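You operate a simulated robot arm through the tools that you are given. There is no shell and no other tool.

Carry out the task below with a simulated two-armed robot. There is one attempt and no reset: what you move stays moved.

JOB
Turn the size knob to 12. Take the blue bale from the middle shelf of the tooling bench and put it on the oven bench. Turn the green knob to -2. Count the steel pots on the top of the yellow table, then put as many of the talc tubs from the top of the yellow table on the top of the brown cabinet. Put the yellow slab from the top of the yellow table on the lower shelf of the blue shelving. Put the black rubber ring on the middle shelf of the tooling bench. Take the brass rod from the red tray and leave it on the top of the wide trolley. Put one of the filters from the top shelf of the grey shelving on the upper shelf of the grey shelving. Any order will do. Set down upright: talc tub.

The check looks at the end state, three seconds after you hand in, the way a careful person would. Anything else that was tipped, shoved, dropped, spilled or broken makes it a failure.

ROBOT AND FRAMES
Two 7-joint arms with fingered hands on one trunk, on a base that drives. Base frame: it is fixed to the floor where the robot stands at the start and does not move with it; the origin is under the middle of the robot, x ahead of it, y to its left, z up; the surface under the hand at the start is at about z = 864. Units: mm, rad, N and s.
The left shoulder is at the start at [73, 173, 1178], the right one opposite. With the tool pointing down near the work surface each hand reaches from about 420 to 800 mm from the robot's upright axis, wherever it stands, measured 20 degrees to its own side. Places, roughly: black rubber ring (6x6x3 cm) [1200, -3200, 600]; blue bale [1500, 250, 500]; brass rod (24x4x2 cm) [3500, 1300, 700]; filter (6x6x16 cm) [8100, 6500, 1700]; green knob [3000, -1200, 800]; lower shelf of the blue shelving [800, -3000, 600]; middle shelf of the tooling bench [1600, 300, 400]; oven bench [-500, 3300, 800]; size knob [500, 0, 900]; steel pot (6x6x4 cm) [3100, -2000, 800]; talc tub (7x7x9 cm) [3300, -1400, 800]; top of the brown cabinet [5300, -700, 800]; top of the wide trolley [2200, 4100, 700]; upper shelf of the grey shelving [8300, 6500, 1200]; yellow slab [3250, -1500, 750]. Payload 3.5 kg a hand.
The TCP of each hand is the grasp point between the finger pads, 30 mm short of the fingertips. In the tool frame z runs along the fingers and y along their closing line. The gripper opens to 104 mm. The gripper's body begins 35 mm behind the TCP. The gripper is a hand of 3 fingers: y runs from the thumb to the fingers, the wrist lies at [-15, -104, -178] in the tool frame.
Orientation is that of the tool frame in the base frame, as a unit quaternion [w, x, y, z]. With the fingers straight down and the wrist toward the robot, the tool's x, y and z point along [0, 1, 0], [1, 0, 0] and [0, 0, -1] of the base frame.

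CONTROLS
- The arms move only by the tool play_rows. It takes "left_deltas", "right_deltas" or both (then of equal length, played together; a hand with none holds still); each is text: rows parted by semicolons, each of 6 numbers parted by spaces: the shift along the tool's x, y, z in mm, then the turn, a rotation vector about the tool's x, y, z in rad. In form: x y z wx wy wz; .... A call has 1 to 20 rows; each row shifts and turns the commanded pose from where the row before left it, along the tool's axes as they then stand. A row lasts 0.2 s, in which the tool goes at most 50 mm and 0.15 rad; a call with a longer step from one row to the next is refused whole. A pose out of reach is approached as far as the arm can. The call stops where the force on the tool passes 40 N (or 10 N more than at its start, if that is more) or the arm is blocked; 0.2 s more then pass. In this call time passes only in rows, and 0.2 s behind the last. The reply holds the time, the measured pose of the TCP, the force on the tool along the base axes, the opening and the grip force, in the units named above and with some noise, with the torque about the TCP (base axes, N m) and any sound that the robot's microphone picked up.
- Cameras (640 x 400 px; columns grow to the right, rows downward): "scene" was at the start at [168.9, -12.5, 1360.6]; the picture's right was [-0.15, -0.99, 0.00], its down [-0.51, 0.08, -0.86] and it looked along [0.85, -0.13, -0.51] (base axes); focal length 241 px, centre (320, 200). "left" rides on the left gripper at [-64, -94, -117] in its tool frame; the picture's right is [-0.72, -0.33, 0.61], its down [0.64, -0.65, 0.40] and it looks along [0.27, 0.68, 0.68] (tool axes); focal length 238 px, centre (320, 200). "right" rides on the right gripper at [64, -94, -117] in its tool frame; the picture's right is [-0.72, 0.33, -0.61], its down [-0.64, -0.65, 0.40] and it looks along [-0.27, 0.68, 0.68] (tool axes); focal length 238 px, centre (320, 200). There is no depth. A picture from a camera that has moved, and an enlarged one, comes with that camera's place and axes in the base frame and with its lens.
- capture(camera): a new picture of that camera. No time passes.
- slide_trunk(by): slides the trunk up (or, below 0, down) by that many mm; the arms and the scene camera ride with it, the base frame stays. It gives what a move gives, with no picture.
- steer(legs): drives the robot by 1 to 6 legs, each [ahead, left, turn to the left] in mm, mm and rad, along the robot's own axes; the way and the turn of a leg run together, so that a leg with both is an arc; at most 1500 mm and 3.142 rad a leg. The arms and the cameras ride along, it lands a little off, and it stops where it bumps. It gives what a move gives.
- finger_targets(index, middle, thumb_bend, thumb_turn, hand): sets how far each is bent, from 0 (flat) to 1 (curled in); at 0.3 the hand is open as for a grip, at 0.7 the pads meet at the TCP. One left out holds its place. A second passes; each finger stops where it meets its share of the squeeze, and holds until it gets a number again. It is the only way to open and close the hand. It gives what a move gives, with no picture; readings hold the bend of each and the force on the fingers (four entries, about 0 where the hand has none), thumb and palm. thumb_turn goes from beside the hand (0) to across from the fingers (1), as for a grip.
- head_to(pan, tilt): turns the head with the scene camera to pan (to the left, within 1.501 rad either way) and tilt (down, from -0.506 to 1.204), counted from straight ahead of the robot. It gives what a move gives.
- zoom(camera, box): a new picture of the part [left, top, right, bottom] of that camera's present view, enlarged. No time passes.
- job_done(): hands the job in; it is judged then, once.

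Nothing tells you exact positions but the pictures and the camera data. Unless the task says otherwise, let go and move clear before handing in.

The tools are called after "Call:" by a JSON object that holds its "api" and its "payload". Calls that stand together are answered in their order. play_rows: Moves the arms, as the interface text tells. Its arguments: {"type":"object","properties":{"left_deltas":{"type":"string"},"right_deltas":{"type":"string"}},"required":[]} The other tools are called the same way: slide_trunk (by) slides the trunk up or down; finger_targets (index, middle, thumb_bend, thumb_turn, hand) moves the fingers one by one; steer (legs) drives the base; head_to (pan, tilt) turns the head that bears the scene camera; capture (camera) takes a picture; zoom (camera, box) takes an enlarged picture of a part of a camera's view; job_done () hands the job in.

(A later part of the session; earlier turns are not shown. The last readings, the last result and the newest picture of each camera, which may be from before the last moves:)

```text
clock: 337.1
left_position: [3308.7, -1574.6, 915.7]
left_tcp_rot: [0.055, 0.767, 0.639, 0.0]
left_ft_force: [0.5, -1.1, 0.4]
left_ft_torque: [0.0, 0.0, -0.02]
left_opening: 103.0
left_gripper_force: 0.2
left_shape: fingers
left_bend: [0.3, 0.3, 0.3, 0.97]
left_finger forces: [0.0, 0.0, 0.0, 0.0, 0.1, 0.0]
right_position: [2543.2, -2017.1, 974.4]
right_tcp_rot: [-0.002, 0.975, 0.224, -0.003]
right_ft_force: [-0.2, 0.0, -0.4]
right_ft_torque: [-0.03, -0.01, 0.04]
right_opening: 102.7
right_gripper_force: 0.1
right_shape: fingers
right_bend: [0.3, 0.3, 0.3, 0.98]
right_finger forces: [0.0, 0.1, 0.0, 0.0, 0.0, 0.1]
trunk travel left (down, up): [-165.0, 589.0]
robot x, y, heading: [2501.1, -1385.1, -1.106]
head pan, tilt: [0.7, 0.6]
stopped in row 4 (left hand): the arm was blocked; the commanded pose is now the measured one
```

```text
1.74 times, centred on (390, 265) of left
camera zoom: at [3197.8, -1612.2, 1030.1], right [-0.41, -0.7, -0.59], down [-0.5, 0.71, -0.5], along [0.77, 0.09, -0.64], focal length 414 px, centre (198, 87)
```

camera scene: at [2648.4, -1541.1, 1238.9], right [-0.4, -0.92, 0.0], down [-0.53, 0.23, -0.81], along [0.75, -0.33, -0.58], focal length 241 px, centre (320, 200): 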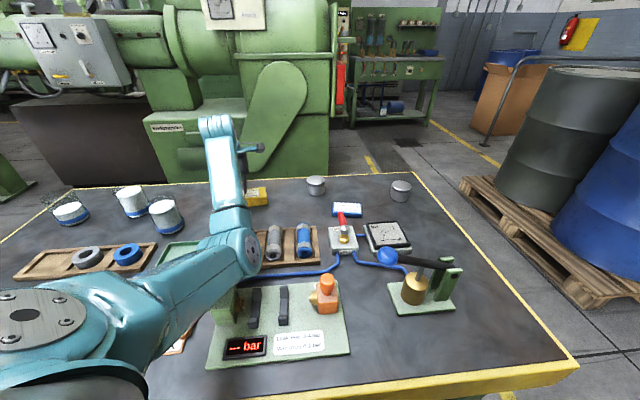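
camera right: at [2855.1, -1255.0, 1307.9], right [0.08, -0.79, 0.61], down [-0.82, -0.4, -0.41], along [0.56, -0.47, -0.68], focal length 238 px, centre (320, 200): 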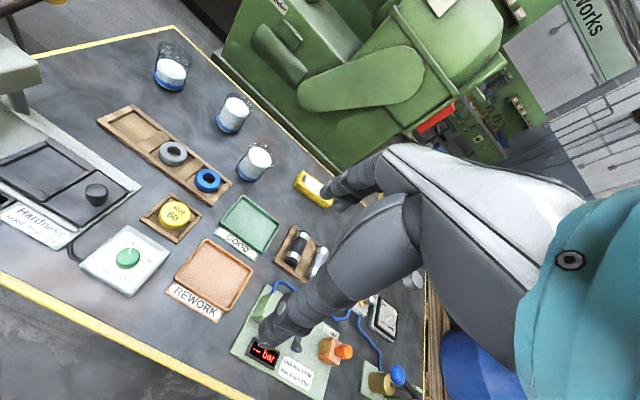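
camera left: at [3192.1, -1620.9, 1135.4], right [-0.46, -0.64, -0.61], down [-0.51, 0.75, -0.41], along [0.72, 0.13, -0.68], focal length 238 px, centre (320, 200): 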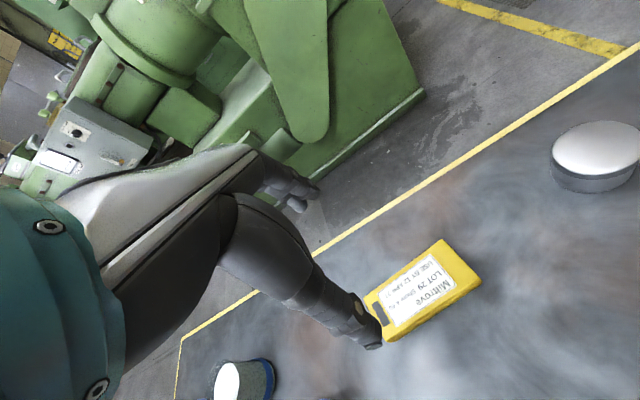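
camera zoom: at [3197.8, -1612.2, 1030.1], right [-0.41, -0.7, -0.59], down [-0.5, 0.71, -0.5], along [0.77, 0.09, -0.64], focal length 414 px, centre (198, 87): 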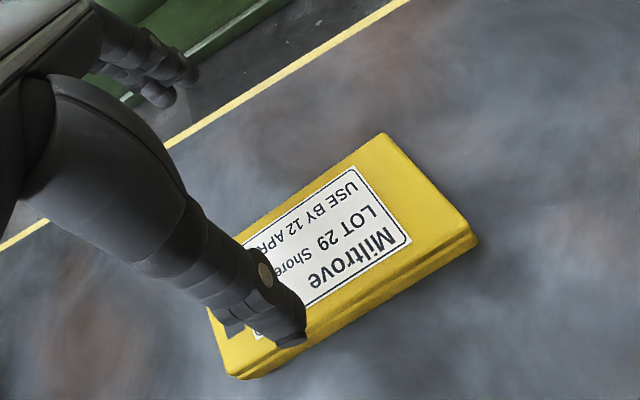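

The arm reports being blocked. I look for the contact before doing anything more.

Call:
{"api": "capture", "payload": {"camera": "scene"}}

Call:
{"api": "head_to", "payload": {"pan": 1.0, "tilt": 1.0}}

Call:
{"api": "capture", "payload": {"camera": "scene"}}

Call:
{"api": "capture", "payload": {"camera": "right"}}

```text
taken
camera scene: at [2648.1, -1535.8, 1236.8], right [-0.4, -0.92, 0.0], down [-0.52, 0.23, -0.82], along [0.75, -0.33, -0.57], focal length 241 px, centre (320, 200)
```

scene: 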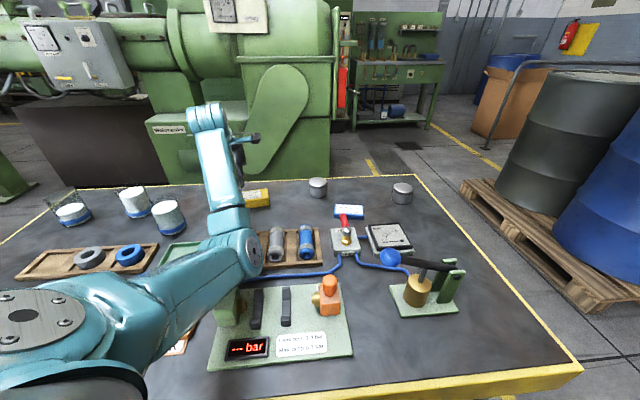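

```text
clock: 338.0
left_position: [3308.8, -1575.5, 914.3]
left_tcp_rot: [0.052, 0.767, 0.639, -0.005]
left_ft_force: [0.0, 0.3, 0.1]
left_ft_torque: [0.0, 0.05, -0.02]
left_opening: 102.8
left_gripper_force: 0.1
left_shape: fingers
left_bend: [0.3, 0.3, 0.3, 0.97]
left_finger forces: [0.0, 0.0, 0.0, 0.1, 0.0, 0.0]
right_position: [2544.6, -2016.2, 978.1]
right_tcp_rot: [-0.003, 0.974, 0.225, -0.006]
right_ft_force: [0.2, 0.1, -0.1]
right_ft_torque: [0.0, 0.0, -0.03]
right_opening: 102.9
right_gripper_force: 0.1
right_shape: fingers
right_bend: [0.3, 0.3, 0.3, 0.98]
right_finger forces: [0.1, 0.1, 0.1, 0.0, 0.0, 0.0]
trunk travel left (down, up): [-165.0, 589.0]
robot x, y, heading: [2499.5, -1379.4, -1.112]
head pan, tilt: [1.0, 1.0]
```

```text
taken
camera scene: at [2638.4, -1507.6, 1207.2], right [-0.11, -0.99, 0.0], down [-0.84, 0.09, -0.53], along [0.53, -0.06, -0.85], focal length 241 px, centre (320, 200)
```

scene: 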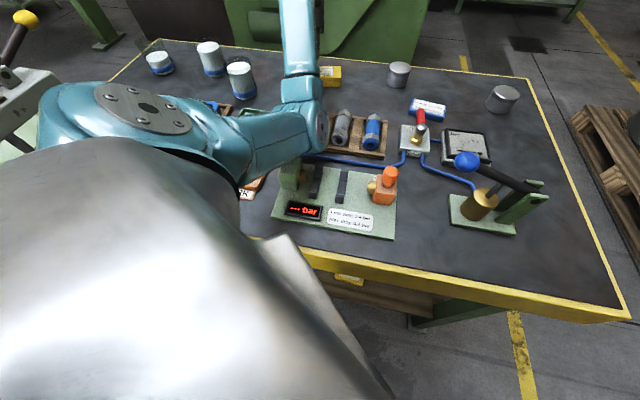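

```text
taken
camera right: at [2561.9, -1904.4, 1095.1], right [-0.5, -0.61, 0.62], down [-0.87, 0.31, -0.39], along [0.05, -0.73, -0.68], focal length 238 px, centre (320, 200)
```

right: 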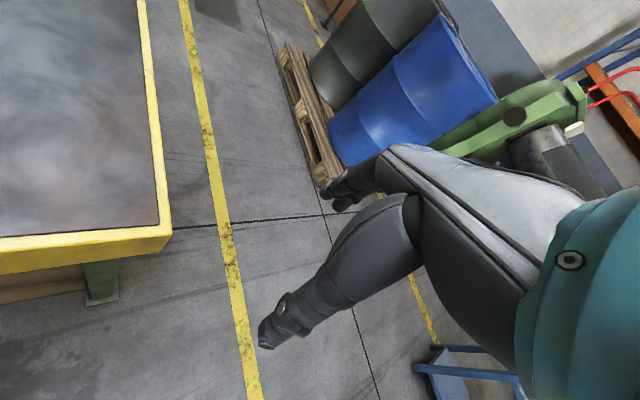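

The torso leans over the table when the trunk is low. I raise the trunk again to clear it and rethink.

Call:
{"api": "slide_trunk", "payload": {"by": 100}}

Call:
{"api": "capture", "payload": {"camera": "scene"}}

```text
clock: 339.3
left_position: [3298.5, -1575.5, 1019.4]
left_tcp_rot: [0.054, 0.768, 0.638, -0.001]
left_ft_force: [0.2, -0.7, -1.0]
left_ft_torque: [0.0, -0.02, 0.01]
left_opening: 103.0
left_gripper_force: 0.0
left_shape: fingers
left_bend: [0.3, 0.3, 0.3, 0.97]
left_finger forces: [0.0, 0.1, 0.0, 0.1, 0.1, 0.0]
right_position: [2535.3, -2014.3, 1080.5]
right_tcp_rot: [0.0, 0.974, 0.225, -0.001]
right_ft_force: [0.2, -0.2, 0.2]
right_ft_torque: [0.05, 0.02, 0.0]
right_opening: 102.7
right_gripper_force: 0.2
right_shape: fingers
right_bend: [0.3, 0.3, 0.3, 0.98]
right_finger forces: [0.0, 0.0, 0.0, 0.1, 0.1, 0.0]
trunk travel left (down, up): [-265.0, 489.0]
robot x, y, heading: [2493.9, -1378.4, -1.112]
head pan, tilt: [1.0, 1.0]
```

```text
taken
camera scene: at [2605.0, -1461.9, 1312.5], right [-0.11, -0.99, 0.0], down [-0.84, 0.09, -0.54], along [0.54, -0.06, -0.84], focal length 241 px, centre (320, 200)
```

scene: 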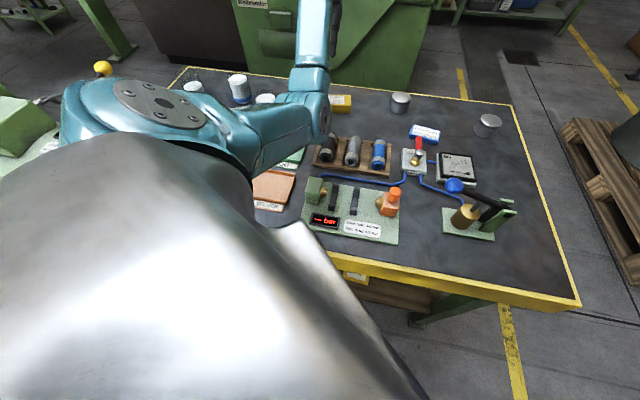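

At this trunk height there's little lean and enough reach. I straighten the tool, centre it, and descend with the arm.

Call:
{"api": "play_rows", "payload": {"left_deltas": "1.6 -5 0 0.082 0.07 0.012; 0 0 30 0 0 0; 0 0 30 0 0 0; 0 0 30 0 0 0; 0 0 30 0 0 0; 0 0 0 0 0 0"}}

Call:
{"api": "zoom", "payload": {"camera": "left", "box": [240, 150, 540, 380]}}

Call:
{"api": "capture", "payload": {"camera": "scene"}}

```text
clock: 340.7
left_position: [3293.8, -1571.6, 899.1]
left_tcp_rot: [0.001, 0.774, 0.634, -0.001]
left_ft_force: [0.2, -0.4, -0.1]
left_ft_torque: [0.0, -0.01, -0.01]
left_opening: 102.8
left_gripper_force: 0.0
left_shape: fingers
left_bend: [0.3, 0.3, 0.3, 0.97]
left_finger forces: [0.0, 0.0, 0.0, 0.0, 0.0, 0.1]
right_position: [2534.6, -2014.3, 1083.0]
right_tcp_rot: [0.002, 0.974, 0.226, 0.001]
right_ft_force: [-0.6, -0.4, 0.0]
right_ft_torque: [-0.01, 0.01, 0.02]
right_opening: 103.1
right_gripper_force: 0.0
right_shape: fingers
right_bend: [0.3, 0.3, 0.3, 0.98]
right_finger forces: [0.0, 0.1, 0.0, 0.1, 0.0, 0.1]
trunk travel left (down, up): [-265.0, 489.0]
robot x, y, heading: [2498.4, -1377.8, -1.108]
head pan, tilt: [1.0, 1.0]
```

```text
1.74 times, centred on (390, 265) of left
camera zoom: at [3190.1, -1617.3, 1017.3], right [-0.46, -0.64, -0.61], down [-0.51, 0.76, -0.41], along [0.72, 0.13, -0.68], focal length 414 px, centre (198, 87)
```

zoom: 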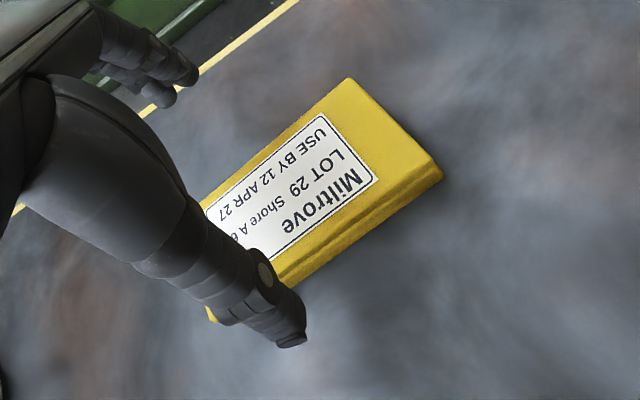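

```text
taken
camera scene: at [2604.4, -1461.2, 1312.7], right [-0.11, -0.99, 0.0], down [-0.84, 0.09, -0.54], along [0.54, -0.06, -0.84], focal length 241 px, centre (320, 200)
```

scene: 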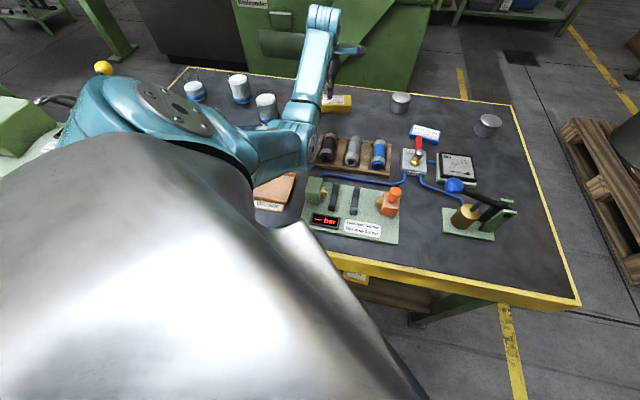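

Call:
{"api": "play_rows", "payload": {"left_deltas": "0 0 25 0 0 0; 0 0 20 0 0 0; 0 0 14 0 0 0; 0 0 8 0 0 0; 0 0 0 0 0 0"}}

Call:
{"api": "zoom", "payload": {"camera": "left", "box": [240, 150, 540, 380]}}

```text
clock: 341.9
left_position: [3292.9, -1571.3, 833.2]
left_tcp_rot: [0.0, 0.773, 0.634, 0.0]
left_ft_force: [0.7, 1.1, 0.3]
left_ft_torque: [0.04, -0.01, 0.03]
left_opening: 102.8
left_gripper_force: 0.0
left_shape: fingers
left_bend: [0.3, 0.3, 0.3, 0.97]
left_finger forces: [0.0, 0.0, 0.1, 0.0, 0.1, 0.1]
right_position: [2535.5, -2013.3, 1080.9]
right_tcp_rot: [0.001, 0.974, 0.225, 0.001]
right_ft_force: [0.4, -0.5, 0.5]
right_ft_torque: [0.0, -0.03, -0.02]
right_opening: 102.7
right_gripper_force: 0.0
right_shape: fingers
right_bend: [0.3, 0.3, 0.3, 0.98]
right_finger forces: [0.0, 0.1, 0.0, 0.0, 0.0, 0.1]
trunk travel left (down, up): [-265.0, 489.0]
robot x, y, heading: [2497.3, -1381.2, -1.11]
head pan, tilt: [1.0, 1.0]
```

```text
1.74 times, centred on (390, 265) of left
camera zoom: at [3189.9, -1616.1, 950.7], right [-0.46, -0.64, -0.61], down [-0.51, 0.76, -0.41], along [0.72, 0.13, -0.68], focal length 414 px, centre (198, 87)
```

zoom: 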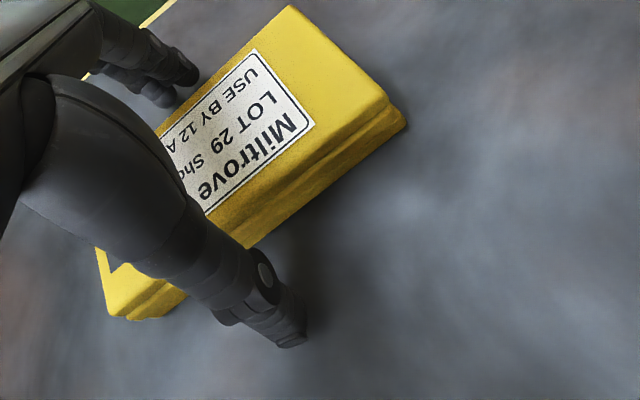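

The slab is between thumb and fingers with no contact yet. I lower 3 mm more and close.

Call:
{"api": "play_rows", "payload": {"left_deltas": "0 0 3 0 0 0; 0 0 0 0 0 0"}}

Call:
{"api": "finger_targets", "payload": {"hand": "left", "index": 0.72, "middle": 0.72, "thumb_bend": 0.72}}

Call:
{"api": "play_rows", "payload": {"left_deltas": "0 0 -10 0 0 0; 0 0 -15 0 0 0; 0 0 -25 0 0 0; 0 0 0 0 0 0"}}

Call:
{"api": "zoom", "payload": {"camera": "left", "box": [240, 150, 540, 380]}}

```text
clock: 342.5
left_position: [3293.9, -1571.2, 832.3]
left_tcp_rot: [0.001, 0.773, 0.634, -0.001]
left_ft_force: [-0.2, 0.0, 0.1]
left_ft_torque: [0.01, -0.01, 0.0]
left_opening: 103.0
left_gripper_force: 0.3
left_shape: fingers
left_bend: [0.3, 0.3, 0.3, 0.97]
left_finger forces: [0.0, 0.1, 0.1, 0.1, 0.1, 0.1]
right_position: [2534.6, -2014.1, 1080.8]
right_tcp_rot: [0.001, 0.974, 0.226, 0.0]
right_ft_force: [-0.3, -0.5, 0.1]
right_ft_torque: [0.0, -0.02, -0.01]
right_opening: 103.0
right_gripper_force: 0.1
right_shape: fingers
right_bend: [0.3, 0.3, 0.3, 0.98]
right_finger forces: [0.1, 0.1, 0.0, 0.0, 0.0, 0.0]
trunk travel left (down, up): [-265.0, 489.0]
robot x, y, heading: [2495.8, -1381.7, -1.112]
head pan, tilt: [1.0, 1.0]
```

```text
clock: 343.5
left_position: [3294.2, -1571.4, 835.2]
left_tcp_rot: [0.004, 0.773, 0.634, 0.002]
left_ft_force: [8.8, -1.3, 18.7]
left_ft_torque: [-0.04, -0.97, -0.02]
left_opening: 53.1
left_gripper_force: 31.8
left_shape: fingers
left_bend: [0.5, 0.53, 0.52, 0.96]
left_finger forces: [16.0, 25.8, 0.0, 0.1, 21.8, 0.0]
right_position: [2534.2, -2013.5, 1081.1]
right_tcp_rot: [0.001, 0.974, 0.225, 0.001]
right_ft_force: [1.1, 0.5, -0.9]
right_ft_torque: [0.0, -0.01, -0.01]
right_opening: 102.9
right_gripper_force: 0.1
right_shape: fingers
right_bend: [0.3, 0.3, 0.3, 0.98]
right_finger forces: [0.0, 0.0, 0.0, 0.0, 0.0, 0.1]
trunk travel left (down, up): [-265.0, 489.0]
robot x, y, heading: [2494.3, -1381.3, -1.111]
head pan, tilt: [1.0, 1.0]
```

```text
clock: 344.5
left_position: [3292.7, -1571.5, 880.0]
left_tcp_rot: [0.0, 0.773, 0.635, -0.001]
left_ft_force: [1.0, 0.5, -2.7]
left_ft_torque: [0.0, 0.01, 0.04]
left_opening: 53.2
left_gripper_force: 23.8
left_shape: fingers
left_bend: [0.51, 0.54, 0.52, 0.96]
left_finger forces: [13.2, 11.0, 0.1, 0.1, 23.9, 0.1]
right_position: [2536.0, -2013.2, 1081.8]
right_tcp_rot: [0.001, 0.974, 0.225, 0.0]
right_ft_force: [-0.5, -0.6, 0.2]
right_ft_torque: [-0.02, 0.0, -0.01]
right_opening: 102.9
right_gripper_force: 0.1
right_shape: fingers
right_bend: [0.3, 0.3, 0.3, 0.98]
right_finger forces: [0.0, 0.0, 0.0, 0.1, 0.0, 0.0]
trunk travel left (down, up): [-265.0, 489.0]
robot x, y, heading: [2495.2, -1381.5, -1.112]
head pan, tilt: [1.0, 1.0]
```

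```text
1.74 times, centred on (390, 265) of left
camera zoom: at [3190.0, -1616.2, 998.1], right [-0.46, -0.64, -0.61], down [-0.52, 0.76, -0.4], along [0.72, 0.13, -0.68], focal length 414 px, centre (198, 87)
```

zoom: 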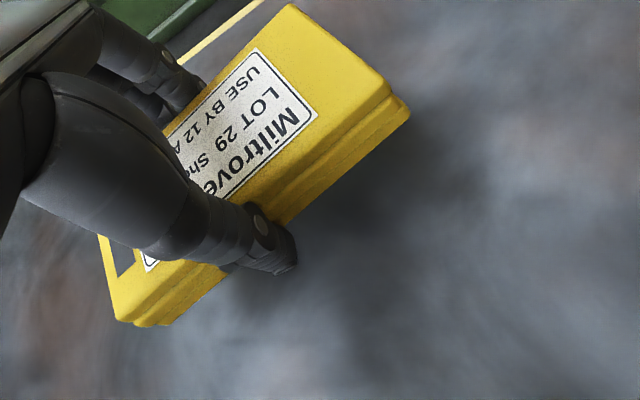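

Slab held level. I raise it and back the base away from the table, then check that nothing under the torso was disturbed.

Call:
{"api": "play_rows", "payload": {"left_deltas": "0 0 -35 0 0 0; 0 0 -35 0 0 0; 0 0 -35 0 0 0; 0 -20 -25 0 0 0; 0 -30 0 0 0 0; 0 -30 0 0 0 0; 0 -30 0 0 0 0"}}

Call:
{"api": "steer", "payload": {"legs": [[-30, -350, 0]]}}

Call:
{"api": "head_to", "payload": {"pan": 0.9, "tilt": 0.6}}

Call:
{"api": "capture", "payload": {"camera": "scene"}}

```text
clock: 346.1
left_position: [3186.1, -1549.4, 1009.9]
left_tcp_rot: [0.0, 0.773, 0.635, -0.001]
left_ft_force: [-0.5, 0.2, -2.2]
left_ft_torque: [0.02, -0.01, -0.04]
left_opening: 53.1
left_gripper_force: 24.1
left_shape: fingers
left_bend: [0.51, 0.54, 0.52, 0.95]
left_finger forces: [13.1, 10.7, 0.0, 0.0, 23.9, 0.0]
right_position: [2535.7, -2014.7, 1080.9]
right_tcp_rot: [0.001, 0.974, 0.225, 0.001]
right_ft_force: [0.8, 0.5, -0.2]
right_ft_torque: [-0.02, 0.0, -0.01]
right_opening: 102.8
right_gripper_force: 0.1
right_shape: fingers
right_bend: [0.3, 0.3, 0.3, 0.98]
right_finger forces: [0.2, 0.1, 0.0, 0.0, 0.0, 0.0]
trunk travel left (down, up): [-265.0, 489.0]
robot x, y, heading: [2498.7, -1381.2, -1.107]
head pan, tilt: [1.0, 1.0]
```

```text
clock: 348.4
left_position: [2859.8, -1678.6, 1009.5]
left_tcp_rot: [0.001, 0.772, 0.635, 0.0]
left_ft_force: [-1.0, 0.4, -2.0]
left_ft_torque: [0.03, -0.02, -0.02]
left_opening: 53.0
left_gripper_force: 23.5
left_shape: fingers
left_bend: [0.51, 0.54, 0.52, 0.95]
left_finger forces: [13.2, 10.7, 0.0, 0.0, 23.7, 0.0]
right_position: [2211.2, -2143.8, 1081.0]
right_tcp_rot: [0.001, 0.974, 0.227, 0.001]
right_ft_force: [0.4, -0.2, -0.5]
right_ft_torque: [0.02, 0.0, 0.0]
right_opening: 102.8
right_gripper_force: 0.0
right_shape: fingers
right_bend: [0.3, 0.3, 0.3, 0.98]
right_finger forces: [0.0, 0.0, 0.0, 0.1, 0.0, 0.0]
trunk travel left (down, up): [-265.0, 489.0]
robot x, y, heading: [2169.4, -1508.4, -1.105]
head pan, tilt: [1.0, 1.0]
```

```text
clock: 349.2
left_position: [2859.4, -1678.5, 1007.9]
left_tcp_rot: [0.0, 0.773, 0.635, 0.0]
left_ft_force: [0.0, -0.7, -2.7]
left_ft_torque: [0.02, -0.01, 0.01]
left_opening: 53.2
left_gripper_force: 24.2
left_shape: fingers
left_bend: [0.51, 0.54, 0.52, 0.95]
left_finger forces: [13.1, 10.8, 0.1, 0.2, 23.8, 0.1]
right_position: [2210.5, -2143.8, 1081.5]
right_tcp_rot: [0.001, 0.974, 0.227, 0.001]
right_ft_force: [-1.3, 0.0, 0.1]
right_ft_torque: [-0.02, 0.0, -0.01]
right_opening: 102.8
right_gripper_force: 0.1
right_shape: fingers
right_bend: [0.3, 0.3, 0.3, 0.98]
right_finger forces: [0.0, 0.0, 0.0, 0.1, 0.1, 0.0]
trunk travel left (down, up): [-265.0, 489.0]
robot x, y, heading: [2171.8, -1512.3, -1.101]
head pan, tilt: [0.901, 0.6]
```

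```text
taken
camera scene: at [2295.5, -1601.3, 1344.6], right [-0.2, -0.98, 0.0], down [-0.55, 0.12, -0.82], along [0.81, -0.17, -0.57], focal length 241 px, centre (320, 200)
```

scene: 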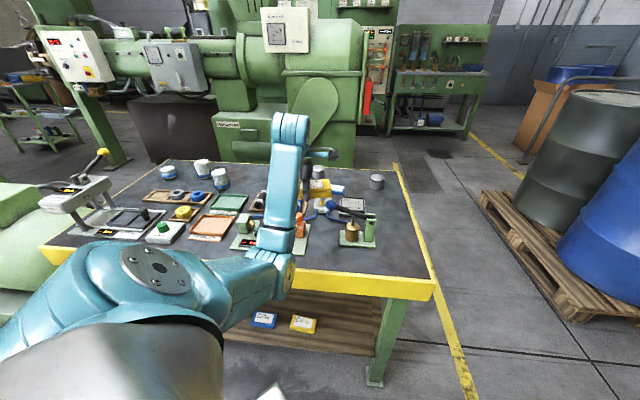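

Call:
{"api": "zoom", "payload": {"camera": "scene", "box": [40, 140, 280, 270]}}

Call:
{"api": "zoom", "payload": {"camera": "scene", "box": [130, 205, 210, 255]}}

```text
2.67 times, centred on (160, 205) of scene
camera zoom: at [2295.5, -1601.3, 1344.6], right [-0.2, -0.98, 0.0], down [-0.55, 0.12, -0.82], along [0.81, -0.17, -0.57], focal length 642 px, centre (747, 187)
```

zoom: 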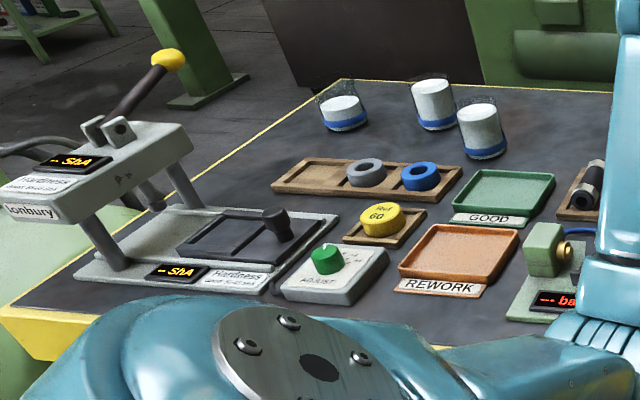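

```text
8.00 times, centred on (170, 230) of scene
camera zoom: at [2295.5, -1601.3, 1344.6], right [-0.2, -0.98, 0.0], down [-0.55, 0.12, -0.82], along [0.81, -0.17, -0.57], focal length 1927 px, centre (1520, -40)
```

zoom: 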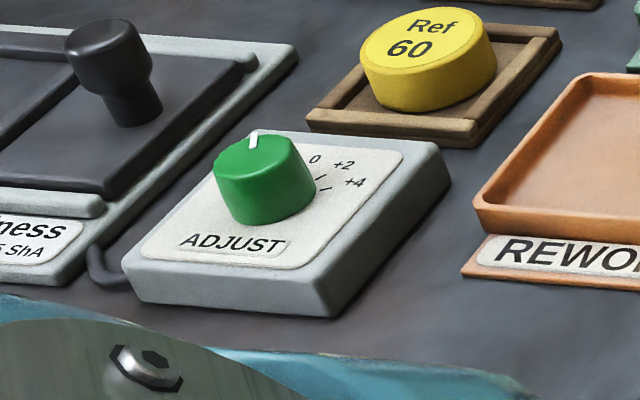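

Everything on the table is undisturbed and the knob still reads -2. I move away and tuck the left arm with the slab, then head for the blue shelving.

Call:
{"api": "steer", "payload": {"legs": [[0, -450, 0]]}}

Call:
{"api": "play_rows", "payload": {"left_deltas": "0 0 0 0 0 0.131; 0 0 0 0 0 0.131; 0 0 0 0 0 0.131; 0 0 0 0 0 0.131; 0 0 0 0 0 0.131; 0 0 0 0 0 0.131; 0 0 0 0 0 0.131; -42 5 0 0 0 0; -42 5 0 0 0 0; -42 5 0 0 0 0; -42 5 0 0 0 0; -42 5 0 0 0 0; -42 5 0 0 0 0; 0 0 0 0 0 0"}}

Call:
{"api": "head_to", "payload": {"pan": -0.7, "tilt": 0.35}}

Call:
{"api": "capture", "payload": {"camera": "scene"}}

```text
clock: 352.0
left_position: [2460.9, -1876.3, 1009.2]
left_tcp_rot: [0.001, 0.772, 0.636, 0.0]
left_ft_force: [-0.7, 0.0, -1.9]
left_ft_torque: [0.05, -0.01, 0.0]
left_opening: 52.7
left_gripper_force: 24.4
left_shape: fingers
left_bend: [0.51, 0.54, 0.52, 0.95]
left_finger forces: [13.2, 10.7, 0.0, 0.0, 23.9, 0.0]
right_position: [1812.2, -2343.9, 1081.3]
right_tcp_rot: [0.0, 0.974, 0.228, 0.001]
right_ft_force: [0.3, -0.1, 0.2]
right_ft_torque: [0.01, 0.03, 0.01]
right_opening: 102.6
right_gripper_force: 0.0
right_shape: fingers
right_bend: [0.3, 0.3, 0.3, 0.98]
right_finger forces: [0.1, 0.1, 0.0, 0.0, 0.1, 0.1]
trunk travel left (down, up): [-265.0, 489.0]
robot x, y, heading: [1768.2, -1711.6, -1.105]
head pan, tilt: [0.901, 0.6]
```

```text
clock: 355.0
left_position: [2248.9, -2016.0, 1010.3]
left_tcp_rot: [0.0, 0.973, 0.229, 0.0]
left_ft_force: [0.6, 0.4, -2.4]
left_ft_torque: [0.01, 0.0, -0.01]
left_opening: 52.9
left_gripper_force: 23.5
left_shape: fingers
left_bend: [0.51, 0.55, 0.52, 0.95]
left_finger forces: [12.9, 10.5, 0.0, 0.1, 23.3, 0.0]
right_position: [1812.6, -2343.4, 1081.9]
right_tcp_rot: [0.002, 0.974, 0.228, 0.001]
right_ft_force: [-0.6, 0.7, 0.2]
right_ft_torque: [-0.02, 0.01, -0.03]
right_opening: 102.9
right_gripper_force: 0.1
right_shape: fingers
right_bend: [0.3, 0.3, 0.3, 0.98]
right_finger forces: [0.1, 0.1, 0.0, 0.1, 0.0, 0.0]
trunk travel left (down, up): [-265.0, 489.0]
robot x, y, heading: [1773.5, -1711.8, -1.103]
head pan, tilt: [0.901, 0.6]
```

```text
clock: 356.6
left_position: [2249.4, -2016.1, 1010.4]
left_tcp_rot: [0.0, 0.974, 0.228, -0.001]
left_ft_force: [0.1, 1.0, -2.8]
left_ft_torque: [0.04, -0.02, -0.04]
left_opening: 52.9
left_gripper_force: 23.1
left_shape: fingers
left_bend: [0.51, 0.55, 0.52, 0.95]
left_finger forces: [12.9, 10.6, 0.0, 0.1, 23.4, 0.1]
right_position: [1813.3, -2344.5, 1081.5]
right_tcp_rot: [0.001, 0.974, 0.228, 0.0]
right_ft_force: [0.1, -0.1, 0.2]
right_ft_torque: [0.02, 0.03, 0.0]
right_opening: 102.9
right_gripper_force: 0.0
right_shape: fingers
right_bend: [0.3, 0.3, 0.3, 0.98]
right_finger forces: [0.0, 0.0, 0.1, 0.0, 0.1, 0.0]
trunk travel left (down, up): [-265.0, 489.0]
robot x, y, heading: [1772.6, -1711.5, -1.101]
head pan, tilt: [-0.7, 0.351]
```

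```text
taken
camera scene: at [1788.7, -1874.4, 1367.5], right [-0.97, 0.23, 0.0], down [0.08, 0.33, -0.94], along [-0.22, -0.91, -0.34], focal length 241 px, centre (320, 200)
```

scene: 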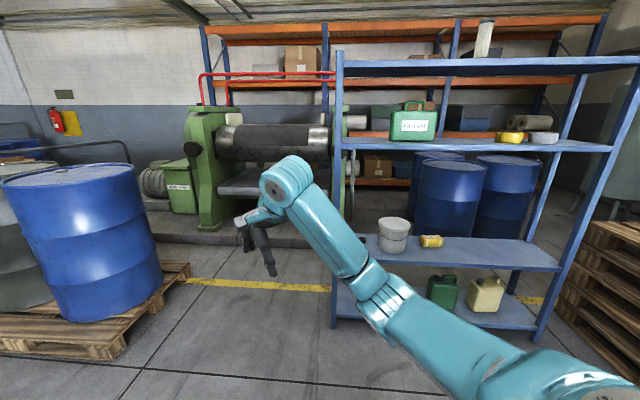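

The blue shelving is ahead-right (front feet ≈[1403,-3072] and [145,-2674], lower shelf z≈540). I move in front of its left part.

Call:
{"api": "steer", "payload": {"legs": [[324, -825, 0], [0, 0, -0.776]]}}

Call:
{"api": "head_to", "payload": {"pan": 0.0, "tilt": 0.6}}

Call:
{"api": "capture", "payload": {"camera": "scene"}}

```text
clock: 361.0
left_position: [1689.6, -2652.6, 1010.3]
left_tcp_rot: [-0.001, 0.971, 0.238, -0.001]
left_ft_force: [-0.5, 0.2, -2.4]
left_ft_torque: [0.0, -0.04, 0.01]
left_opening: 53.0
left_gripper_force: 23.5
left_shape: fingers
left_bend: [0.51, 0.55, 0.52, 0.95]
left_finger forces: [13.0, 10.6, 0.0, 0.1, 23.3, 0.0]
right_position: [1263.9, -2984.1, 1080.1]
right_tcp_rot: [0.0, 0.97, 0.243, 0.0]
right_ft_force: [-1.3, 1.3, -0.6]
right_ft_torque: [-0.18, 0.0, -0.03]
right_opening: 102.8
right_gripper_force: 0.1
right_shape: fingers
right_bend: [0.3, 0.3, 0.3, 0.98]
right_finger forces: [0.0, 0.0, 0.1, 0.0, 0.1, 0.0]
trunk travel left (down, up): [-265.0, 489.0]
robot x, y, heading: [1208.3, -2359.2, -1.087]
head pan, tilt: [-0.7, 0.351]
stopped in leg 1: the force on the tool passed its limit at 53 N (the readings are from after the stop); the commanded pose is now the measured one
```

```text
clock: 362.0
left_position: [1689.6, -2654.5, 1009.8]
left_tcp_rot: [0.0, 0.971, 0.237, -0.001]
left_ft_force: [-0.1, 0.3, -2.0]
left_ft_torque: [-0.01, 0.01, -0.02]
left_opening: 52.8
left_gripper_force: 24.2
left_shape: fingers
left_bend: [0.51, 0.55, 0.52, 0.95]
left_finger forces: [12.9, 10.6, 0.0, 0.1, 23.3, 0.1]
right_position: [1263.5, -2984.5, 1081.4]
right_tcp_rot: [-0.001, 0.97, 0.243, -0.001]
right_ft_force: [0.6, 0.9, -1.7]
right_ft_torque: [-0.17, -0.03, -0.06]
right_opening: 102.8
right_gripper_force: 0.1
right_shape: fingers
right_bend: [0.3, 0.3, 0.3, 0.98]
right_finger forces: [0.0, 0.0, 0.1, 0.0, 0.1, 0.1]
trunk travel left (down, up): [-265.0, 489.0]
robot x, y, heading: [1209.2, -2357.0, -1.086]
head pan, tilt: [0.0, 0.6]
```

```text
taken
camera scene: at [1288.3, -2506.4, 1344.7], right [-0.88, -0.47, 0.0], down [-0.26, 0.5, -0.83], along [0.38, -0.73, -0.56], focal length 241 px, centre (320, 200)
```

scene: 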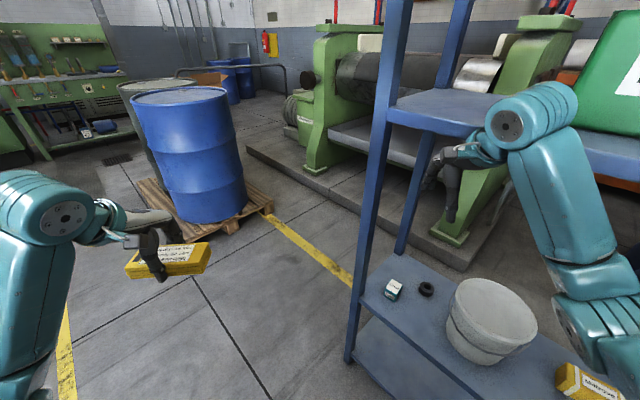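

The right hand bumped the shelving's upper shelf edge. I back straight away from the shelving and check that nothing was displaced.

Call:
{"api": "steer", "payload": {"legs": [[-155, 157, 0]]}}

Call:
{"api": "capture", "payload": {"camera": "scene"}}

Call:
{"api": "head_to", "payload": {"pan": -0.9, "tilt": 0.4}}

Call:
{"api": "capture", "payload": {"camera": "scene"}}

```text
clock: 363.7
left_position: [1760.1, -2441.4, 1010.2]
left_tcp_rot: [0.001, 0.971, 0.239, 0.0]
left_ft_force: [0.1, -0.1, -3.4]
left_ft_torque: [-0.05, 0.0, 0.0]
left_opening: 53.5
left_gripper_force: 23.6
left_shape: fingers
left_bend: [0.51, 0.55, 0.52, 0.95]
left_finger forces: [13.0, 10.5, 0.0, 0.0, 23.3, 0.0]
right_position: [1333.2, -2774.0, 1081.4]
right_tcp_rot: [0.0, 0.97, 0.243, -0.001]
right_ft_force: [0.4, -0.9, 0.3]
right_ft_torque: [0.01, 0.0, 0.01]
right_opening: 102.8
right_gripper_force: 0.2
right_shape: fingers
right_bend: [0.3, 0.3, 0.3, 0.98]
right_finger forces: [0.1, 0.0, 0.0, 0.1, 0.1, 0.0]
trunk travel left (down, up): [-265.0, 489.0]
robot x, y, heading: [1279.4, -2143.6, -1.085]
head pan, tilt: [0.0, 0.6]
```

```text
taken
camera scene: at [1358.0, -2295.6, 1344.8], right [-0.88, -0.47, 0.0], down [-0.26, 0.5, -0.83], along [0.39, -0.73, -0.56], focal length 241 px, centre (320, 200)
```

scene: 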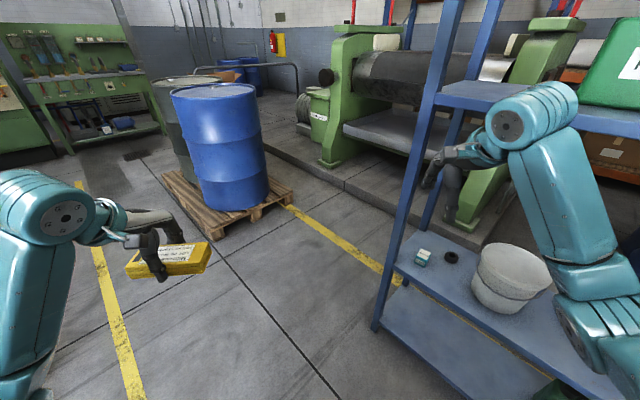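

```text
clock: 364.9
left_position: [1759.4, -2440.8, 1010.3]
left_tcp_rot: [0.0, 0.971, 0.239, -0.001]
left_ft_force: [0.1, -0.6, -2.1]
left_ft_torque: [-0.02, -0.01, 0.03]
left_opening: 53.1
left_gripper_force: 23.4
left_shape: fingers
left_bend: [0.51, 0.55, 0.52, 0.95]
left_finger forces: [13.1, 10.5, 0.1, 0.0, 23.3, 0.0]
right_position: [1333.8, -2775.2, 1081.3]
right_tcp_rot: [-0.001, 0.97, 0.243, 0.0]
right_ft_force: [0.1, 0.0, -1.0]
right_ft_torque: [0.0, 0.0, -0.01]
right_opening: 102.6
right_gripper_force: 0.1
right_shape: fingers
right_bend: [0.3, 0.3, 0.3, 0.98]
right_finger forces: [0.1, 0.0, 0.0, 0.0, 0.0, 0.1]
trunk travel left (down, up): [-265.0, 489.0]
robot x, y, heading: [1278.2, -2143.6, -1.084]
head pan, tilt: [-0.901, 0.4]
```

```text
taken
camera scene: at [1279.3, -2303.1, 1362.9], right [-0.92, 0.4, 0.0], down [0.16, 0.36, -0.92], along [-0.37, -0.84, -0.39], focal length 241 px, centre (320, 200)
```

scene: 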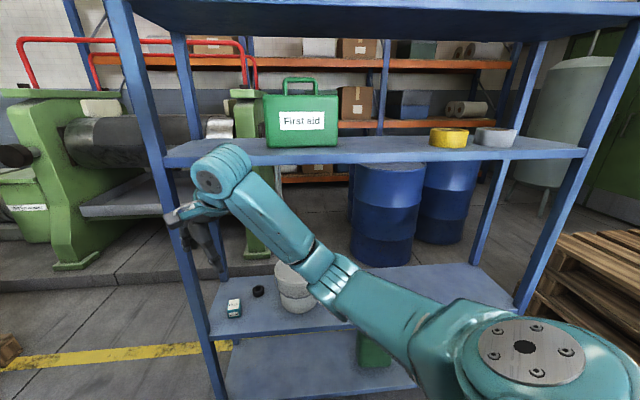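

Nothing moved on the shelving. I retract the right arm so it no longer sticks out, then turn to face the shelves.

Call:
{"api": "play_rows", "payload": {"right_deltas": "0 -30 0 0 0 0; 0 -30 0 0 0 0; 0 -30 0 0 0 0; 0 -30 0 0 0 0; 0 0 0 0 0 0"}}

Call:
{"api": "steer", "payload": {"legs": [[0, 0, -0.79]]}}

Call:
{"api": "head_to", "payload": {"pan": 0.0, "tilt": 0.6}}

Call:
{"api": "capture", "payload": {"camera": "scene"}}

```text
clock: 366.1
left_position: [1759.3, -2441.6, 1010.6]
left_tcp_rot: [0.0, 0.971, 0.239, -0.001]
left_ft_force: [0.5, 0.0, -2.6]
left_ft_torque: [0.01, -0.03, -0.01]
left_opening: 53.1
left_gripper_force: 23.9
left_shape: fingers
left_bend: [0.51, 0.55, 0.52, 0.95]
left_finger forces: [13.0, 10.5, 0.1, 0.0, 23.3, 0.1]
right_position: [1275.7, -2669.3, 1080.1]
right_tcp_rot: [-0.001, 0.97, 0.243, 0.0]
right_ft_force: [0.6, -0.2, 0.0]
right_ft_torque: [-0.01, 0.0, 0.03]
right_opening: 102.9
right_gripper_force: 0.1
right_shape: fingers
right_bend: [0.3, 0.3, 0.3, 0.98]
right_finger forces: [0.1, 0.0, 0.1, 0.1, 0.1, 0.0]
trunk travel left (down, up): [-265.0, 489.0]
robot x, y, heading: [1277.9, -2143.5, -1.086]
head pan, tilt: [-0.901, 0.4]
```

```text
clock: 368.6
left_position: [1406.7, -2697.7, 1009.6]
left_tcp_rot: [0.001, 0.988, -0.153, -0.001]
left_ft_force: [-0.5, -0.7, -2.5]
left_ft_torque: [-0.02, -0.02, -0.02]
left_opening: 52.9
left_gripper_force: 22.9
left_shape: fingers
left_bend: [0.51, 0.55, 0.52, 0.95]
left_finger forces: [12.8, 10.3, 0.0, 0.1, 23.1, 0.0]
right_position: [903.8, -2515.2, 1080.0]
right_tcp_rot: [-0.001, 0.989, -0.149, 0.001]
right_ft_force: [0.0, -0.1, 0.8]
right_ft_torque: [0.02, 0.03, 0.01]
right_opening: 102.9
right_gripper_force: 0.1
right_shape: fingers
right_bend: [0.3, 0.3, 0.3, 0.98]
right_finger forces: [0.1, 0.0, 0.0, 0.0, 0.0, 0.0]
trunk travel left (down, up): [-265.0, 489.0]
robot x, y, heading: [1276.2, -2143.6, -1.874]
head pan, tilt: [-0.901, 0.4]
```

```text
clock: 369.8
left_position: [1406.1, -2697.3, 1010.7]
left_tcp_rot: [0.0, 0.988, -0.153, -0.001]
left_ft_force: [0.3, -0.4, -1.5]
left_ft_torque: [-0.01, -0.04, 0.03]
left_opening: 52.9
left_gripper_force: 23.2
left_shape: fingers
left_bend: [0.51, 0.55, 0.52, 0.95]
left_finger forces: [12.8, 10.4, 0.0, 0.0, 23.0, 0.0]
right_position: [904.9, -2514.6, 1079.7]
right_tcp_rot: [-0.001, 0.989, -0.148, 0.0]
right_ft_force: [0.3, -0.5, -0.5]
right_ft_torque: [0.0, 0.0, 0.0]
right_opening: 102.8
right_gripper_force: 0.1
right_shape: fingers
right_bend: [0.3, 0.3, 0.3, 0.98]
right_finger forces: [0.0, 0.0, 0.0, 0.0, 0.0, 0.0]
trunk travel left (down, up): [-265.0, 489.0]
robot x, y, heading: [1277.7, -2147.6, -1.875]
head pan, tilt: [0.0, 0.6]
```

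```text
taken
camera scene: at [1226.4, -2308.6, 1344.7], right [-0.95, 0.3, 0.0], down [0.17, 0.54, -0.83], along [-0.25, -0.79, -0.56], focal length 241 px, centre (320, 200)
```

scene: 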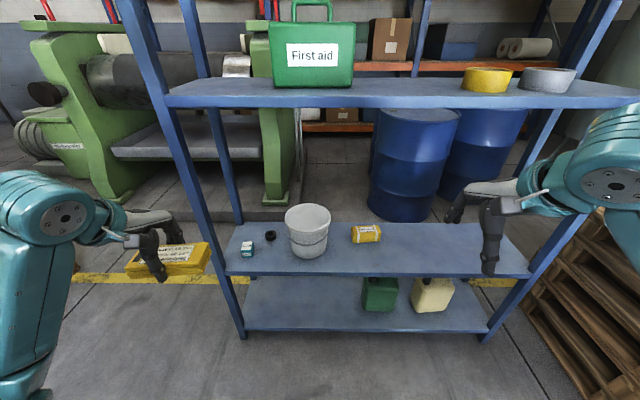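

Call:
{"api": "zoom", "payload": {"camera": "scene", "box": [210, 190, 540, 350]}}

Call:
{"api": "zoom", "payload": {"camera": "scene", "box": [220, 210, 300, 260]}}

```text
1.94 times, centred on (375, 270) of scene
camera zoom: at [1226.4, -2308.6, 1344.7], right [-0.95, 0.3, 0.0], down [0.17, 0.54, -0.83], along [-0.25, -0.79, -0.56], focal length 467 px, centre (213, 64)
```

zoom: 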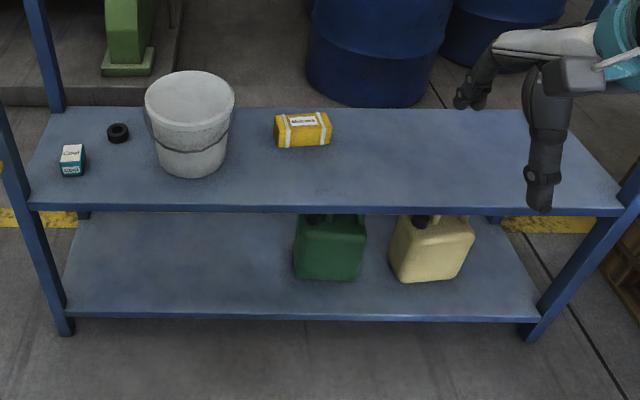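

```text
8.00 times, centred on (260, 235) of scene
camera zoom: at [1226.4, -2308.6, 1344.7], right [-0.95, 0.3, 0.0], down [0.17, 0.54, -0.83], along [-0.25, -0.79, -0.56], focal length 1927 px, centre (800, -80)
```

zoom: 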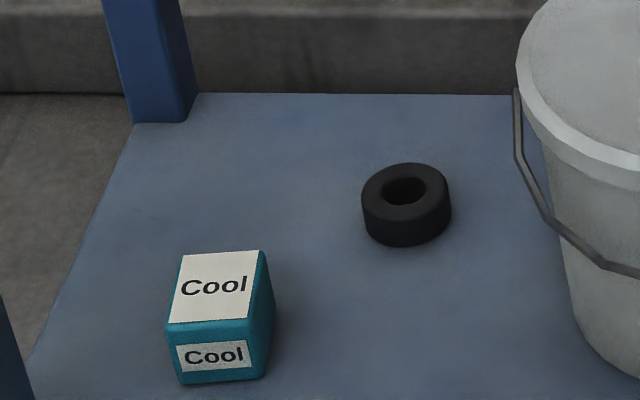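

Lower shelf z≈545; free place in front of and right of the yellow box/bucket gap. I line up, lower the trunk and set the left hand low with the slab while still standing off.

Call:
{"api": "steer", "payload": {"legs": [[0, -363, -0.01]]}}

Call:
{"api": "slide_trunk", "payload": {"by": -200}}

Call:
{"api": "capture", "payload": {"camera": "scene"}}

```text
clock: 372.1
left_position: [1055.7, -2588.1, 1010.5]
left_tcp_rot: [-0.001, 0.988, -0.157, 0.0]
left_ft_force: [0.0, -0.3, -2.2]
left_ft_torque: [-0.01, 0.0, -0.01]
left_opening: 52.7
left_gripper_force: 23.1
left_shape: fingers
left_bend: [0.51, 0.55, 0.52, 0.95]
left_finger forces: [12.8, 10.3, 0.0, 0.0, 23.0, 0.0]
right_position: [555.7, -2401.0, 1079.4]
right_tcp_rot: [-0.001, 0.988, -0.154, 0.001]
right_ft_force: [0.0, -0.1, 0.1]
right_ft_torque: [0.02, -0.03, 0.0]
right_opening: 102.7
right_gripper_force: 0.0
right_shape: fingers
right_bend: [0.3, 0.3, 0.3, 0.98]
right_finger forces: [0.0, 0.1, 0.1, 0.0, 0.0, 0.0]
trunk travel left (down, up): [-265.0, 489.0]
robot x, y, heading: [928.6, -2036.3, -1.882]
head pan, tilt: [0.0, 0.6]
```

```text
clock: 374.3
left_position: [1055.0, -2588.2, 811.5]
left_tcp_rot: [0.0, 0.988, -0.157, -0.001]
left_ft_force: [-0.1, -0.2, -2.5]
left_ft_torque: [-0.04, 0.01, 0.02]
left_opening: 52.7
left_gripper_force: 22.9
left_shape: fingers
left_bend: [0.51, 0.55, 0.52, 0.95]
left_finger forces: [12.7, 10.3, 0.0, 0.1, 23.0, 0.0]
right_position: [553.2, -2410.0, 865.2]
right_tcp_rot: [-0.02, 0.988, -0.153, 0.003]
right_ft_force: [-0.1, 0.7, -0.1]
right_ft_torque: [0.04, -0.01, -0.01]
right_opening: 102.9
right_gripper_force: 0.0
right_shape: fingers
right_bend: [0.3, 0.3, 0.3, 0.98]
right_finger forces: [0.0, 0.0, 0.0, 0.0, 0.1, 0.1]
trunk travel left (down, up): [-65.0, 689.0]
robot x, y, heading: [932.8, -2035.6, -1.883]
head pan, tilt: [0.0, 0.6]
```

```text
taken
camera scene: at [846.8, -2298.2, 1135.6], right [-0.95, 0.31, 0.0], down [0.17, 0.54, -0.83], along [-0.25, -0.79, -0.56], focal length 241 px, centre (320, 200)
```

scene: 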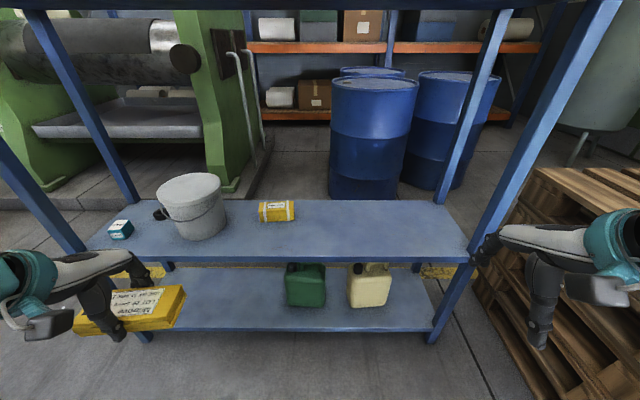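

Call:
{"api": "zoom", "payload": {"camera": "scene", "box": [80, 160, 320, 280]}}

Call:
{"api": "capture", "payload": {"camera": "left"}}

```text
2.67 times, centred on (200, 220) of scene
camera zoom: at [846.8, -2298.2, 1135.6], right [-0.95, 0.31, 0.0], down [0.17, 0.54, -0.83], along [-0.25, -0.79, -0.56], focal length 642 px, centre (640, 147)
```

zoom: 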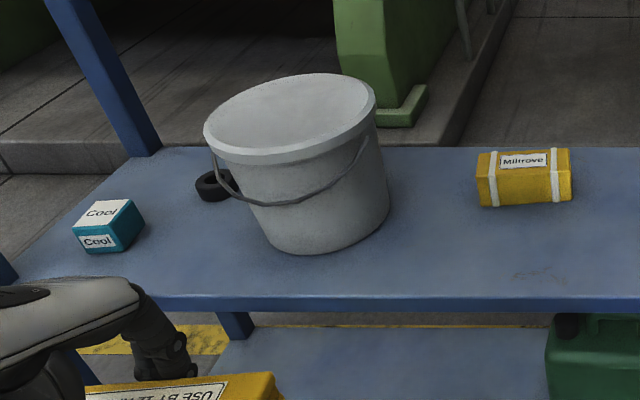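

```text
taken
camera left: at [1025.2, -2480.5, 928.2], right [-0.58, 0.53, -0.61], down [0.81, 0.42, -0.41], along [0.04, -0.73, -0.68], focal length 238 px, centre (320, 200)
```

left: 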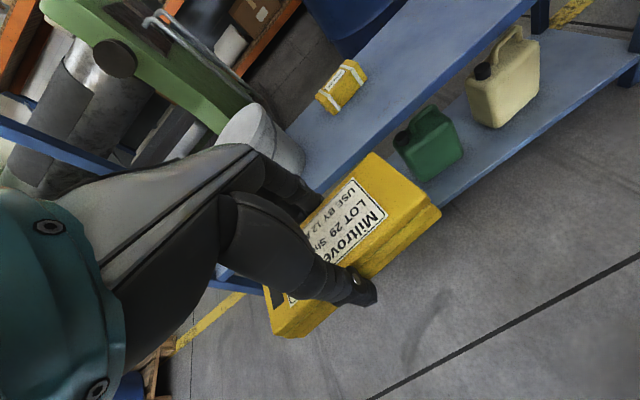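

Shelf top is ≈565. I position the left hand forward and low, then drive in to the free spot right of the yellow box.

Call:
{"api": "play_rows", "payload": {"left_deltas": "-28 22 22 0 0 0; -28 22 22 0 0 0; -28 22 22 0 0 0; -28 22 22 0 0 0; -28 22 22 0 0 0; -28 23 21 0 0 0; 0 0 0 0 0 0"}}

Call:
{"api": "steer", "payload": {"legs": [[0, -87, 0], [200, 0, 0]]}}

Call:
{"api": "capture", "payload": {"camera": "scene"}}

Call:
{"api": "capture", "payload": {"camera": "left"}}

```text
clock: 375.9
left_position: [850.7, -2663.5, 681.1]
left_tcp_rot: [0.0, 0.987, -0.159, -0.001]
left_ft_force: [0.7, 0.1, -3.0]
left_ft_torque: [-0.01, -0.01, 0.0]
left_opening: 52.9
left_gripper_force: 23.0
left_shape: fingers
left_bend: [0.51, 0.55, 0.52, 0.95]
left_finger forces: [12.8, 10.2, 0.0, 0.0, 22.9, 0.0]
right_position: [552.2, -2410.1, 865.3]
right_tcp_rot: [-0.021, 0.988, -0.153, 0.003]
right_ft_force: [0.3, -1.3, -0.1]
right_ft_torque: [-0.02, -0.01, 0.0]
right_opening: 102.6
right_gripper_force: 0.0
right_shape: fingers
right_bend: [0.3, 0.3, 0.3, 0.98]
right_finger forces: [0.0, 0.0, 0.1, 0.1, 0.0, 0.1]
trunk travel left (down, up): [-65.0, 689.0]
robot x, y, heading: [931.9, -2038.1, -1.887]
head pan, tilt: [0.0, 0.6]
```

```text
clock: 378.2
left_position: [711.3, -2827.8, 679.8]
left_tcp_rot: [-0.001, 0.988, -0.158, -0.001]
left_ft_force: [-0.8, 0.2, -2.2]
left_ft_torque: [-0.01, 0.0, 0.02]
left_opening: 52.5
left_gripper_force: 23.3
left_shape: fingers
left_bend: [0.51, 0.55, 0.52, 0.95]
left_finger forces: [12.8, 10.1, 0.1, 0.1, 22.9, 0.0]
right_position: [411.2, -2575.8, 866.5]
right_tcp_rot: [-0.022, 0.988, -0.152, 0.003]
right_ft_force: [-0.1, -0.7, 0.5]
right_ft_torque: [-0.04, 0.0, 0.01]
right_opening: 103.1
right_gripper_force: 0.0
right_shape: fingers
right_bend: [0.3, 0.3, 0.3, 0.98]
right_finger forces: [0.1, 0.0, 0.1, 0.0, 0.1, 0.0]
trunk travel left (down, up): [-65.0, 689.0]
robot x, y, heading: [791.5, -2199.1, -1.879]
head pan, tilt: [0.0, 0.6]
```

```text
taken
camera scene: at [704.7, -2464.1, 1135.3], right [-0.95, 0.31, 0.0], down [0.17, 0.54, -0.82], along [-0.25, -0.79, -0.57], focal length 241 px, centre (320, 200)
```

scene: 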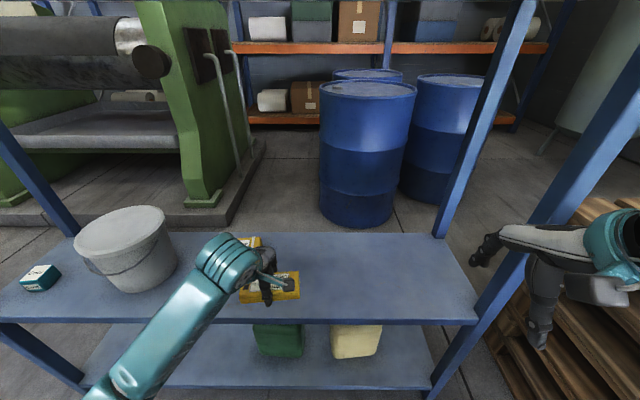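

```text
taken
camera left: at [680.9, -2720.8, 797.7], right [-0.58, 0.53, -0.61], down [0.81, 0.42, -0.4], along [0.04, -0.73, -0.68], focal length 238 px, centre (320, 200)
```

left: 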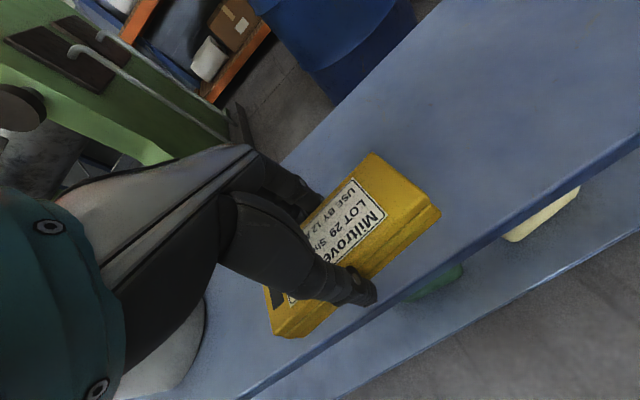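

Call:
{"api": "steer", "payload": {"legs": [[90, 0, 0]]}}

Call:
{"api": "capture", "payload": {"camera": "left"}}

Call:
{"api": "capture", "payload": {"camera": "scene"}}

```text
clock: 379.3
left_position: [683.7, -2914.8, 680.1]
left_tcp_rot: [0.0, 0.988, -0.156, -0.001]
left_ft_force: [-0.4, 0.4, -2.4]
left_ft_torque: [0.0, 0.0, 0.0]
left_opening: 52.5
left_gripper_force: 23.0
left_shape: fingers
left_bend: [0.51, 0.55, 0.52, 0.95]
left_finger forces: [12.7, 10.3, 0.0, 0.0, 22.9, 0.0]
right_position: [383.8, -2664.3, 866.3]
right_tcp_rot: [-0.021, 0.988, -0.152, 0.003]
right_ft_force: [-0.4, 0.8, 0.0]
right_ft_torque: [-0.01, 0.01, -0.01]
right_opening: 102.8
right_gripper_force: 0.1
right_shape: fingers
right_bend: [0.3, 0.3, 0.3, 0.98]
right_finger forces: [0.1, 0.0, 0.0, 0.0, 0.1, 0.0]
trunk travel left (down, up): [-65.0, 689.0]
robot x, y, heading: [760.7, -2283.9, -1.879]
head pan, tilt: [0.0, 0.6]
```

```text
taken
camera left: at [653.6, -2807.5, 797.6], right [-0.58, 0.53, -0.61], down [0.81, 0.42, -0.4], along [0.04, -0.73, -0.68], focal length 238 px, centre (320, 200)
```

left: 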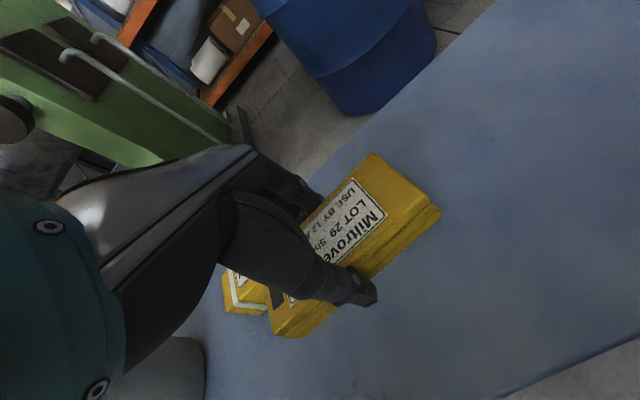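

```text
taken
camera scene: at [677.2, -2550.9, 1135.2], right [-0.95, 0.3, 0.0], down [0.17, 0.54, -0.82], along [-0.25, -0.79, -0.57], focal length 241 px, centre (320, 200)
```

scene: 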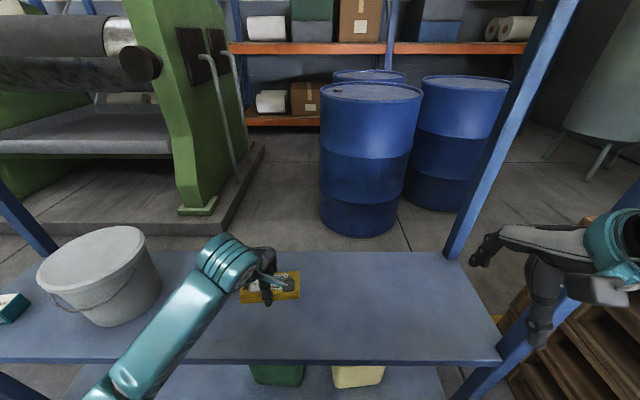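

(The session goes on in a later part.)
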